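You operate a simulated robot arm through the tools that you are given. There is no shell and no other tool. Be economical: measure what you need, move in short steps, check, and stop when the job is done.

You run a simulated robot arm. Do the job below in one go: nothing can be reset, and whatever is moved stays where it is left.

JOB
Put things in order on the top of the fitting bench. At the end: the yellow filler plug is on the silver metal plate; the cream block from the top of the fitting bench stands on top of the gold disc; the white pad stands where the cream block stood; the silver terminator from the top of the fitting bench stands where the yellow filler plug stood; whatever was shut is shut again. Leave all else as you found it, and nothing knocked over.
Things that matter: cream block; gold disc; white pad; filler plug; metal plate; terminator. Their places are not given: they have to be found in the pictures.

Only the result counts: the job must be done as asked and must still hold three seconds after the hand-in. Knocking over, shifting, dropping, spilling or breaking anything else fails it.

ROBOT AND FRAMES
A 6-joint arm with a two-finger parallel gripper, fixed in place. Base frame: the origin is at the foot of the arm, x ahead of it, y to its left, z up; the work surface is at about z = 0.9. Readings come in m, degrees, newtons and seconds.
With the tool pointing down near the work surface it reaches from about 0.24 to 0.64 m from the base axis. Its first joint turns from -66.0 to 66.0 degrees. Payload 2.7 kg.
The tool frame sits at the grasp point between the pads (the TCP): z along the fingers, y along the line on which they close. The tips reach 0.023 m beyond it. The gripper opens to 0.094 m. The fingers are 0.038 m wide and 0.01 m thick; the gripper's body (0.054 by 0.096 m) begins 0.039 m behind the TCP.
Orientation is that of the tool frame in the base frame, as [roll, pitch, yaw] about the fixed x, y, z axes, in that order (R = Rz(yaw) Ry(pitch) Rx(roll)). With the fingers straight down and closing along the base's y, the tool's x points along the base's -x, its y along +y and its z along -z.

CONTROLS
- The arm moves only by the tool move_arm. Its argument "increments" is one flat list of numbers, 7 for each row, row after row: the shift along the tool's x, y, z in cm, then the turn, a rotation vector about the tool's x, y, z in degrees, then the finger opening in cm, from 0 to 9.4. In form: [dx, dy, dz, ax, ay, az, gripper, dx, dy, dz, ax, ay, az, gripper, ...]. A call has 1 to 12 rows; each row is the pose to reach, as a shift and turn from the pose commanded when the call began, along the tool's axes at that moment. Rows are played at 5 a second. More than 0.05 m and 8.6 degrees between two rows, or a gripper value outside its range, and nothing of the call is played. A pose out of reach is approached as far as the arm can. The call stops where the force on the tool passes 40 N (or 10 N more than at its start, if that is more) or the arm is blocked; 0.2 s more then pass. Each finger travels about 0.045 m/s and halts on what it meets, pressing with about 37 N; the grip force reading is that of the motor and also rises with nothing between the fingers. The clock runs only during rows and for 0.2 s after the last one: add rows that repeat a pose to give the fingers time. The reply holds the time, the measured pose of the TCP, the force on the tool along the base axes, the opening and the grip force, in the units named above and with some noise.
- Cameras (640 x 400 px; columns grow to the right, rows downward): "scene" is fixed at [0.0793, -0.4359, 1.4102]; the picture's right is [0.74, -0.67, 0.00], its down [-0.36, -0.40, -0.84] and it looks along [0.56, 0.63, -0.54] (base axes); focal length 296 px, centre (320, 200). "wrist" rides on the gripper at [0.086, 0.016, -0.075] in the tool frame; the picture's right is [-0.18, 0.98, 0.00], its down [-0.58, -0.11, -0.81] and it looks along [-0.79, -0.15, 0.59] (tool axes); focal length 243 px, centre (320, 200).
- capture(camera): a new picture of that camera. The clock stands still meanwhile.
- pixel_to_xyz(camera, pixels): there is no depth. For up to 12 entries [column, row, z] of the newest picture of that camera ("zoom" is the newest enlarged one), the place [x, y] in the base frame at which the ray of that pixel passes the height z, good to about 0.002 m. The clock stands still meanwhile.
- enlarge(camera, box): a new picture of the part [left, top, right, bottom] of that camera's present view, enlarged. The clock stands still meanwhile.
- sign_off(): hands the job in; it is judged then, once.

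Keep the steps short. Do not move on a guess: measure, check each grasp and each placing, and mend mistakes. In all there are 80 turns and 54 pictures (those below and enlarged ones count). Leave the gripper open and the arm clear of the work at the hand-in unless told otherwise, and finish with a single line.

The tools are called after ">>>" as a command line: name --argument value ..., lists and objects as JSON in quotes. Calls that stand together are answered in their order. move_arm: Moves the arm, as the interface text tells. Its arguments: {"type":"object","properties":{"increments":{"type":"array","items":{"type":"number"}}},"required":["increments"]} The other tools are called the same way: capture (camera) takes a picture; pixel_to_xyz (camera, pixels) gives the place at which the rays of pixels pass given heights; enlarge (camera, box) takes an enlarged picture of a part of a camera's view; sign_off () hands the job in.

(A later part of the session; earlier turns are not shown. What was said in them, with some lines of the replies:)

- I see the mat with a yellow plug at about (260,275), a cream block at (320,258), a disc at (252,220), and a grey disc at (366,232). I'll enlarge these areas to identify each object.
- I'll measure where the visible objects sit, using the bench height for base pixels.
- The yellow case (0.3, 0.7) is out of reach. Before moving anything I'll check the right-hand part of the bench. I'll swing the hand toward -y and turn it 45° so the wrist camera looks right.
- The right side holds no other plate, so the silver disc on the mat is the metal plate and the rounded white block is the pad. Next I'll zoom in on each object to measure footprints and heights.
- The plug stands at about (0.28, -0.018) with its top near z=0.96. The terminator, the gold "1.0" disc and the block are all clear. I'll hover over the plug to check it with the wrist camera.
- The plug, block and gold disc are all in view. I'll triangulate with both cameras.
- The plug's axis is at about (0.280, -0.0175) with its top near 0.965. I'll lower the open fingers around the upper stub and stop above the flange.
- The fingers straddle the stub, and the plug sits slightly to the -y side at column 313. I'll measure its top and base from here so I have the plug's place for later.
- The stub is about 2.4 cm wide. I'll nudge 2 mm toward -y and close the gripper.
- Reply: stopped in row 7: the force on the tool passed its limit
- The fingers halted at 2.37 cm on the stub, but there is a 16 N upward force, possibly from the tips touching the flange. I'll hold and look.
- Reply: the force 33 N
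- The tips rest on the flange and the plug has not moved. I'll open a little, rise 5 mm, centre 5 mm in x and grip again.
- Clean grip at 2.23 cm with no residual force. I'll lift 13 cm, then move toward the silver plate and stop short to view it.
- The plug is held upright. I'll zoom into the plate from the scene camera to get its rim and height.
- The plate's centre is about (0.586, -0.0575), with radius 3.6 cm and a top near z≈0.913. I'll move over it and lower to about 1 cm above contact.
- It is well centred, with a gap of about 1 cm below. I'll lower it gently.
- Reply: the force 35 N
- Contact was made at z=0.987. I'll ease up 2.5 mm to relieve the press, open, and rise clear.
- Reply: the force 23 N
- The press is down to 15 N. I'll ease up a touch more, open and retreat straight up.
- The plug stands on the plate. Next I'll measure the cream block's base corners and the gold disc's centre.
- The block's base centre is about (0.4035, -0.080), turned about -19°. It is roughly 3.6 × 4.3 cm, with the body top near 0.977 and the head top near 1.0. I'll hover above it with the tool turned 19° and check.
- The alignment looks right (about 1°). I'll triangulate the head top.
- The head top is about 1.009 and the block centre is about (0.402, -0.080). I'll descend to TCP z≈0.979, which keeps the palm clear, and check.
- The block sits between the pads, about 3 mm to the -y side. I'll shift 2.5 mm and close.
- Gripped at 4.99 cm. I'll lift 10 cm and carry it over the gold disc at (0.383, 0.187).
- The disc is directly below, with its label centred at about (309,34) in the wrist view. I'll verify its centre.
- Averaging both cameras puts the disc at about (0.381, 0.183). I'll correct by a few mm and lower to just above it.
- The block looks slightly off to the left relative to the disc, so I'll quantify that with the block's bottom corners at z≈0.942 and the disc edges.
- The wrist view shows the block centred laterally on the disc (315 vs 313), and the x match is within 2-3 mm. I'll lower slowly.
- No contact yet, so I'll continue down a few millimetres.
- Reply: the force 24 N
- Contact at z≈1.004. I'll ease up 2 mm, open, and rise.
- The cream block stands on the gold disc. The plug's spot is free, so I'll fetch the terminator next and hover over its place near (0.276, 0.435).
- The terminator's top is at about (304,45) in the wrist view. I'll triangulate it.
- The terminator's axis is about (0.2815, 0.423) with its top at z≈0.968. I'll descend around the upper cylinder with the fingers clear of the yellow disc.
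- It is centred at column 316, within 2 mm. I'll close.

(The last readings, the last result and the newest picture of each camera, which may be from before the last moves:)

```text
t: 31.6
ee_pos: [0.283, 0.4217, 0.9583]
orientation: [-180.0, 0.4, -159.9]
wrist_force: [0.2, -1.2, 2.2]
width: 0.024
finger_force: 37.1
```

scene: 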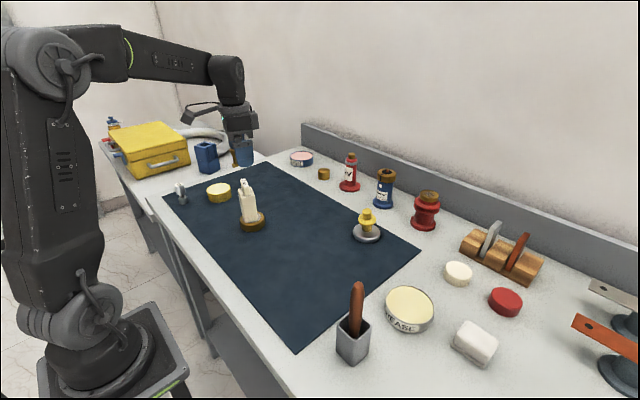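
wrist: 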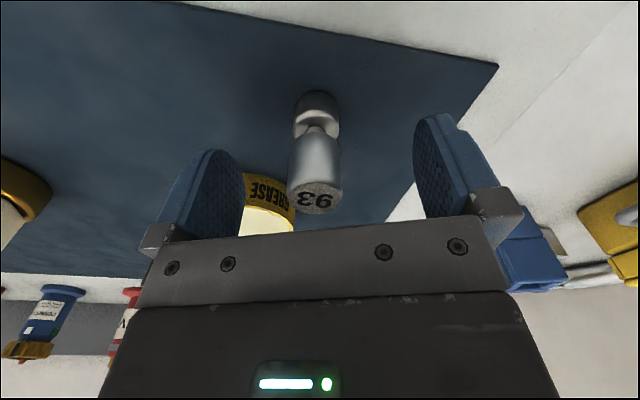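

Gripped at 2.4 cm. I'll lift 12 cm and carry it to the plug's old place, (0.280, -0.0185).

>>> move_arm --increments '[0, 0, -3, 0, 0, 0, 1.5, 0, 0, -7.7, 0, 0, 0, 1.5, 1.55, -4.12, -9.8, 0, 0, 2, 1.5, 3.1, -8.24, -12, 0, 0, 4, 1.5, 4.64, -12.4, -12, 0, 0, 6, 1.5, 6.2, -16.5, -12, 0, 0, 8, 1.5, 7.7, -20.6, -12, 0, 0, 10, 1.5, 9.3, -24.7, -12, 0, 0, 12, 1.5, 10.8, -28.8, -12, 0, 0, 14, 1.5, 12.4, -33, -12, 0, 0, 16, 1.5, 13.9, -37.1, -12, 0, 0, 18, 1.5, 15.47, -41.2, -12, 0, 0, 20, 1.5]'

>>> capture --camera "scene"

```text
t: 34.2
ee_pos: [0.2783, -0.0175, 1.0778]
orientation: [-179.9, 0.4, 180.0]
wrist_force: [0.4, -0.4, -1.1]
width: 0.0239
finger_force: 37.2
```

```text
13 pictures are left
```

scene: 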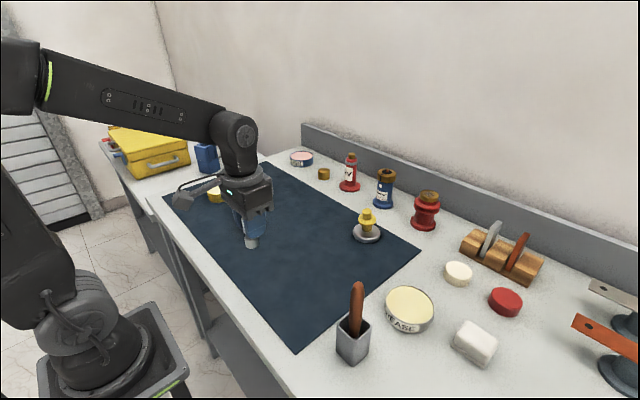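

In position. I'll lower to about 3 mm above contact.

>>> move_arm --increments '[-0.1, -0.1, 4.5, 0, 0, 0, 1.5, -0.1, -0.1, 9, 0, 0, 0, 1.5, -0.1, -0.1, 11, 0, 0, 0, 1.5, -0.1, -0.1, 11.6, 0, 0, 0, 1.5, -0.1, -0.1, 11.9, 0, 0, 0, 1.5, -0.1, -0.1, 11.9, 0, 0, 0, 1.5]'

```text
t: 35.6
ee_pos: [0.2783, -0.0198, 0.9588]
orientation: [-180.0, 0.5, -179.9]
wrist_force: [-0.2, 0.0, -0.9]
width: 0.0238
finger_force: 36.8
```

Almost there, since the grip height was 0.9583. I'll go down another 1-2 mm to touch.

>>> move_arm --increments '[0, 0, 0.1, 0, 0, 0, 1.5, 0, 0, 0.15, 0, 0, 0, 1.5, 0, 0, 0.15, 0, 0, 0, 1.5]'

```text
t: 36.4
ee_pos: [0.279, -0.0178, 0.9591]
orientation: [179.9, 0.4, -179.9]
wrist_force: [-6.7, 1.3, 15.7]
width: 0.024
finger_force: 37.2
```

It is seated. I'll ease up 1 mm, open, and rise.

>>> move_arm --increments '[0, 0, -0.12, 0, 0, 0, 1.5, 0, 0, -0.12, 0, 0, 0, 3, 0, 0, -0.12, 0, 0, 0, 5, 0, 0, -0.12, 0, 0, 0, 7, 0, 0, -0.12, 0, 0, 0, 7, 0, 0, -4, 0, 0, 0, 7, 0, 0, -8, 0, 0, 0, 9.4, 0, 0, -12, 0, 0, 0, 9.4, 0, 0, -16, 0, 0, 0, 9.4]'

>>> capture --camera "scene"

```text
t: 38.4
ee_pos: [0.2792, -0.019, 1.1159]
orientation: [-180.0, 0.3, -179.9]
wrist_force: [-0.2, 0.5, -0.2]
width: 0.0941
finger_force: 0.0
```

```text
12 pictures are left
```

scene: 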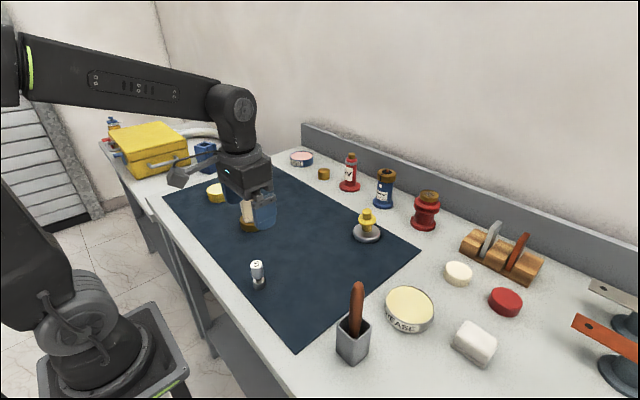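

The terminator stands at the plug's old place. Now I'll measure the white pad's corners in the scene view: base left (451,346), base front (483,369.6), top right (498,341), top back (468,321).

>>> pixel_to_xyz --camera "scene" --pixels '[[451, 346, 0.9], [483.4, 369.5, 0.9], [454.4, 337, 0.93], [488, 357, 0.93], [498.4, 341, 0.93], [467.6, 321, 0.93], [454.4, 337, 0.94], [488, 357, 0.94], [498.4, 341, 0.94], [467.6, 321, 0.94]]'

```text
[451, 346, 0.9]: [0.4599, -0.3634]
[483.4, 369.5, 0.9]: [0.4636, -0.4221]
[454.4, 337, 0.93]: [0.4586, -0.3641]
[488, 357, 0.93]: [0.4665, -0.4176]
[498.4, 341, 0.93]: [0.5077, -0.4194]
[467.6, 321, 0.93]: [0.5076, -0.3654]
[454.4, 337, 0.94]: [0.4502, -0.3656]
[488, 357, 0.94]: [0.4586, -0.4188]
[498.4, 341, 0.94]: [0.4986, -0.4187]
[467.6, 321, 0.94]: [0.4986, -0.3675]
```

The pad is about 4.5 (x) × 5.9 (y) cm, centred near (0.483, -0.392), with its top at about 0.93. I'll check the clearance to the grease tin and the red disc before choosing a finger direction.

>>> pixel_to_xyz --camera "scene" --pixels '[[432, 322, 0.9], [433, 312, 0.915], [414, 332, 0.9], [490, 308, 0.9], [505, 317, 0.9], [522, 308, 0.9], [505, 297, 0.92]]'

```text
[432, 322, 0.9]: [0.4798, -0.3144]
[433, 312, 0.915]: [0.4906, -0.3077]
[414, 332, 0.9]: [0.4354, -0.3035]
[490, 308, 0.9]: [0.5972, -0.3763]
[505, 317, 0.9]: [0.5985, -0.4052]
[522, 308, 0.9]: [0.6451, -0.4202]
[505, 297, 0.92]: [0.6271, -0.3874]
```

Clearances are fine: 2 cm to the tin and 5 cm to the red disc. I'll close along y, first travelling high and around to hover over the pad.

>>> move_arm --increments '[-2, 0, -4.5, 0, 0, 0, 9.4, -6, -1, -5, 0, 0, 0, 9.4, -10.5, -3, -5, 0, 0, 0, 9.4, -14, -6.5, -5, 0, 0, 0, 9.4, -17, -10.4, -5, 0, 0, 0, 9.4, -19, -14.9, -5, 0, 0, 0, 9.4, -20.4, -19.6, -5, 0, 0, 0, 9.4, -20.4, -24.5, -5, 0, 0, 0, 9.4, -20.4, -29.4, -5, 0, 0, 0, 9.4, -20.4, -34, -5, 0, 0, 0, 9.4, -20.4, -37.3, -3, 0, 0, 0, 9.4, -20.4, -37.3, 1, 0, 0, 0, 9.4]'

>>> capture --camera "wrist"

```text
t: 41.0
ee_pos: [0.467, -0.3822, 1.1045]
orientation: [180.0, 0.6, -179.8]
wrist_force: [0.0, -0.6, -0.3]
width: 0.0941
finger_force: 0.1
out of reach, approached as far as the arm can: row 10, 11, 12
```

```text
11 pictures are left
```

wrist: 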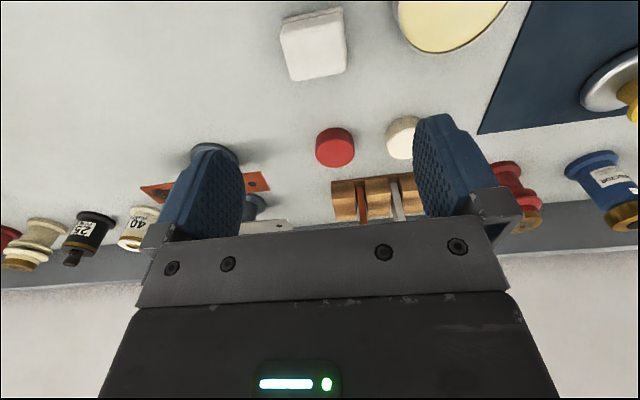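

At this height the last bit of reach is missing, but reach is larger lower down. I'll measure the pad's top corners from here.

>>> enlarge --camera "wrist" --box '[250, 0, 378, 100]'

>>> pixel_to_xyz --camera "wrist" --pixels '[[280, 31, 0.93], [342, 12, 0.93], [347, 67, 0.93], [292, 80, 0.93], [315, 46, 0.925], [315, 46, 0.935]]'

```text
4.00 times, centred on (314, 50) of wrist
```

zoom: 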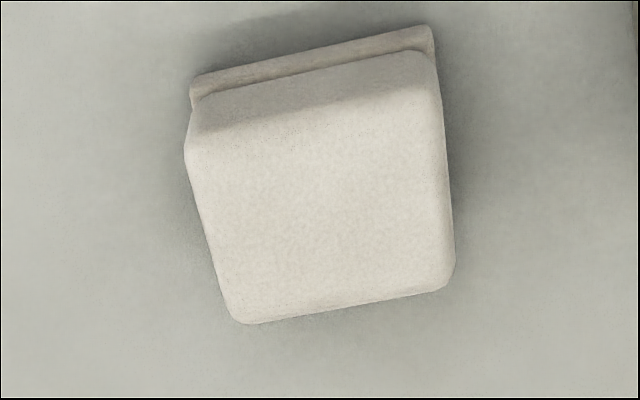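

```text
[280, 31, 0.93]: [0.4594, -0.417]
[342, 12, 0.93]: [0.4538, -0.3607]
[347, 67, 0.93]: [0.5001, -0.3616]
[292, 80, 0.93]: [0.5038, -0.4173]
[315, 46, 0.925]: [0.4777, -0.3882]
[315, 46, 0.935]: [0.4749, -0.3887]
```

The pad's centre is about (0.480, -0.389), turned about +4°. I'll descend 10 cm with a -4° tool turn and see where the arm actually settles.

>>> move_arm --increments '[0, 0, 4, 0, 0, -2, 9.4, 0, 0, 8, 0, 0, -4, 9.4, 0, 0, 10, 0, 0, -4, 9.4, 0, 0, 10, 0, 0, -4, 9.4]'

```text
t: 42.0
ee_pos: [0.4693, -0.3823, 1.003]
orientation: [-180.0, 0.4, -175.8]
wrist_force: [-0.4, 0.8, 0.8]
width: 0.0943
finger_force: 0.1
```

It tracked straight down. I'll correct in xy, go to z≈0.955 and look.

>>> move_arm --increments '[-0.5, -0.4, 2, 0, 0, 0, 9.4, -1.02, -0.74, 4.8, 0, 0, 0, 9.4, -1.02, -0.74, 4.8, 0, 0, 0, 9.4]'

>>> capture --camera "wrist"

```text
t: 42.8
ee_pos: [0.4787, -0.3889, 0.9561]
orientation: [-180.0, 0.3, -175.9]
wrist_force: [0.9, 0.6, -0.1]
width: 0.094
finger_force: 0.0
```

```text
9 pictures are left
```

wrist: 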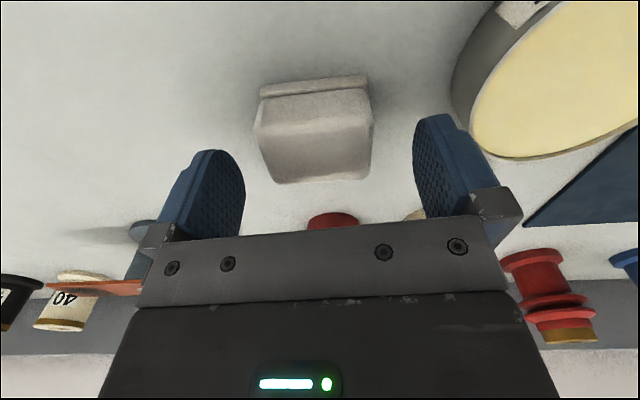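

The pad is centred between the fingers and the tin is clear. I'll descend 2.7 cm and close.

>>> move_arm --increments '[0, -0.1, 1.4, 0, 0, 0, 9.4, 0, -0.1, 2.7, 0, 0, 0, 9.4, 0, -0.1, 2.7, 0, 0, 0, 9.4, 0, -0.1, 2.7, 0, 0, 0, 7, 0, -0.1, 2.7, 0, 0, 0, 5, 0, -0.1, 2.7, 0, 0, 0, 4.6, 0, -0.1, 2.7, 0, 0, 0, 4.6, 0, -0.1, 2.7, 0, 0, 0, 4.6]'

```text
t: 44.6
ee_pos: [0.4809, -0.3892, 0.9287]
orientation: [180.0, 0.4, -175.9]
wrist_force: [0.6, 0.8, -0.3]
width: 0.0591
finger_force: 37.0
```

Gripped at 5.9 cm. I'll lift and carry it the long way round (x≈0.50), clear of the pencil holder, to hover over the block's old place (0.402, -0.081).

>>> move_arm --increments '[0, 0, -3, 0, 0, 0, 4.6, 0, 0, -7.5, 0, 0, 0, 4.6, -1.15, 2.9, -10, 0, 0, 0, 4.6, -2.31, 5.75, -12, 0, 0, 0, 4.6, -2.6, 10.25, -12, 0, 0, 0, 4.6, -2.95, 14.75, -12, 0, 0, 0, 4.6, -3.25, 19.2, -12, 0, 0, 0, 4.6, -3.57, 23.71, -12, 0, 0, 0, 4.6, -0.5, 26.3, -12, 0, 0, 0, 4.6, 2.6, 28.8, -12, 0, 0, 0, 4.6, 5.72, 31.28, -12, 0, 0, 0, 4.6, 5.72, 31.28, -12, 0, 0, 0, 4.6]'

>>> capture --camera "scene"

```text
t: 47.2
ee_pos: [0.3971, -0.0819, 1.0466]
orientation: [179.9, 0.4, -175.9]
wrist_force: [-0.5, -0.3, -0.5]
width: 0.0582
finger_force: 37.1
```

```text
8 pictures are left
```

scene: 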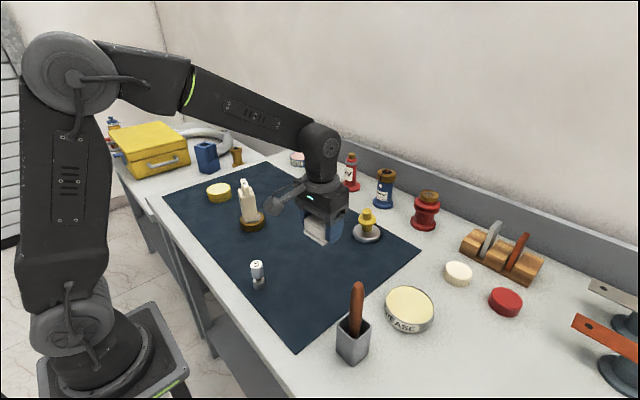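

It reads 4 mm short in x, so I'll correct that and lower to just above the mat.

>>> move_arm --increments '[-0.4, 0.1, 4, 0, 0, 0, 4.6, -0.4, 0.1, 8, 0, 0, 0, 4.6, -0.4, 0.1, 10.5, 0, 0, 0, 4.6, -0.4, 0.1, 11.2, 0, 0, 0, 4.6, -0.4, 0.1, 11.2, 0, 0, 0, 4.6]'

>>> enlarge --camera "scene" --box '[240, 200, 400, 300]'

```text
t: 48.4
ee_pos: [0.4059, -0.0801, 0.9355]
orientation: [-179.9, 0.3, -175.9]
wrist_force: [-0.1, -0.3, 0.2]
width: 0.0575
finger_force: 36.9
```

```text
4.00 times, centred on (320, 250) of scene
```

zoom: 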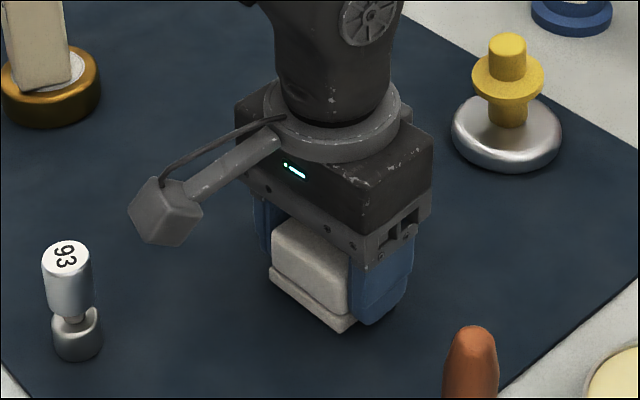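

All clear. I'll lower the last few millimetres to touch.

>>> move_arm --increments '[0.15, 0, 0.2, 0, 0, 0, 4.6, 0.15, 0, 0.4, 0, 0, 0, 4.6, 0.15, 0, 0.5, 0, 0, 0, 4.6, 0.15, 0, 0.5, 0, 0, 0, 4.6]'

```text
t: 49.4
ee_pos: [0.4038, -0.0802, 0.9321]
orientation: [-179.9, 0.7, -175.9]
wrist_force: [-8.3, 0.4, 35.0]
width: 0.0577
finger_force: 37.0
```

Contact. I'll ease up 3 mm, open, and rise.

>>> move_arm --increments '[0, 0, -0.2, 0, 0, 0, 4.6, 0, 0, -0.25, 0, 0, 0, 5.5, 0, 0, -0.25, 0, 0, 0, 6.5, 0, 0, -0.25, 0, 0, 0, 8, 0, 0, -0.25, 0, 0, 0, 8.6, 0, 0, -0.25, 0, 0, 0, 8.6, 0, 0, -4, 0, 0, 0, 9, 0, 0, -8, 0, 0, 0, 9.4, 0, 0, -12, 0, 0, 0, 9.4, 0, 0, -16, 0, 0, 0, 9.4, 0, 0, -20, 0, 0, 0, 9.4, 0, 0, -24, 0, 0, 0, 9.4]'

>>> capture --camera "scene"

>>> enlarge --camera "scene" --box '[220, 170, 400, 300]'

```text
t: 52.0
ee_pos: [0.4012, -0.0785, 1.17]
orientation: [-180.0, 0.4, -175.9]
wrist_force: [-0.6, -0.3, 0.0]
width: 0.0941
finger_force: 0.1
```

```text
6 pictures are left
```

scene: 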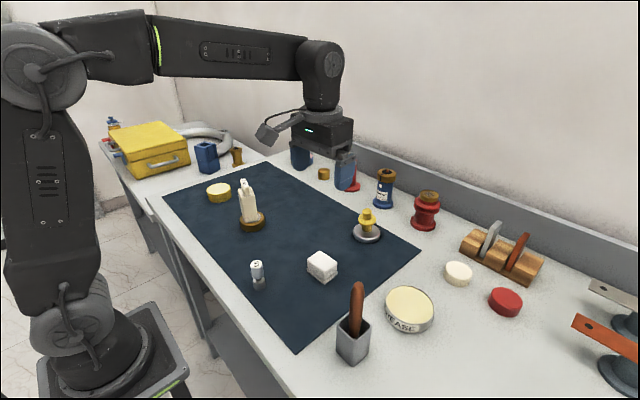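

```text
3.08 times, centred on (310, 235) of scene
```

zoom: 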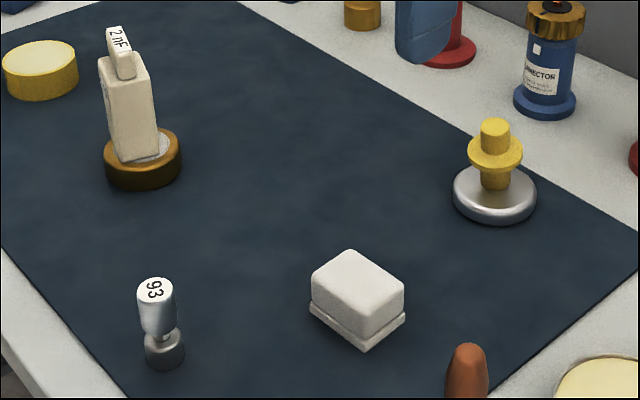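

Everything stands as intended. I'll check how well the block is centred on the disc, and the placed objects' positions, numerically.

>>> enlarge --camera "scene" --box '[210, 170, 290, 235]'

>>> pixel_to_xyz --camera "scene" --pixels '[[259.5, 285, 0.902], [257.3, 264.3, 0.968], [309.5, 270, 0.902], [328.5, 283.5, 0.902], [341, 273.5, 0.902]]'

```text
6.15 times, centred on (250, 202) of scene
```

zoom: 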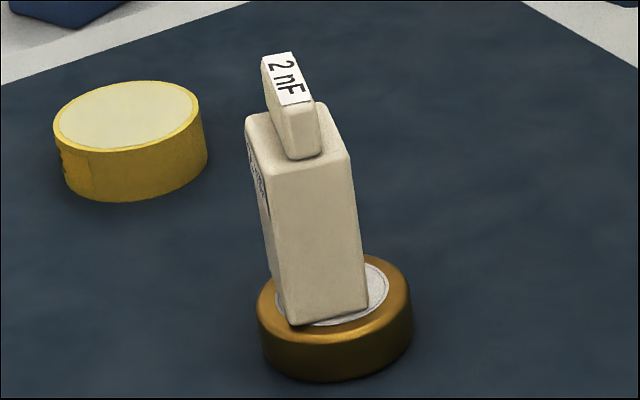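

```text
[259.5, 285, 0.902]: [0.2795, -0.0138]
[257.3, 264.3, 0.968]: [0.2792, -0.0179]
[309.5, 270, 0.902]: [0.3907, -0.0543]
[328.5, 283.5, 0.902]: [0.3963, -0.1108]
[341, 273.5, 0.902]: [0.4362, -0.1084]
```

>>> pixel_to_xyz --camera "zoom" --pixels '[[289, 323, 0.926], [367, 306, 0.926], [331, 292, 0.926], [335, 302, 0.926], [256, 320, 0.914], [413, 308, 0.914]]'

```text
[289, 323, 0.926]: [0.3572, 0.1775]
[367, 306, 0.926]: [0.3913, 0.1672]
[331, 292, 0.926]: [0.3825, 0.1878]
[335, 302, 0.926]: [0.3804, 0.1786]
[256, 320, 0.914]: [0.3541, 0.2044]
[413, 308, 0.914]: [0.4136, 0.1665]
```

My pad corner pixels were slightly off, so I'll recompute from the zoom: left (306.8,270), front (324.6,283.7), right (337.6,272.8).

>>> pixel_to_xyz --camera "scene" --pixels '[[306.8, 270.3, 0.902], [324.6, 283.5, 0.902], [337.6, 273, 0.902], [257.7, 285, 0.902]]'

```text
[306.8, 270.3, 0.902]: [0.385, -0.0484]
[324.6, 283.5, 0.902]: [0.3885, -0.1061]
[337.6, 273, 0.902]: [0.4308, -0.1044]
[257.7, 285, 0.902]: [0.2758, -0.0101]
```

The pad is about 6 mm from the block's old centre, the terminator is on the plug's spot, the plug is on the plate and the block is on the disc. Nothing else has shifted, the yellow case was never opened, and the gripper is open and clear. Handing in.

>>> sign_off

```text
The job is handed in.
```

The job is handed in: the plug is on the silver plate, the cream block stands on the gold disc about 1 cm off centre, the white pad is about 6 mm from the block's old centre, the terminator stands on the plug's old spot, and I opened nothing.
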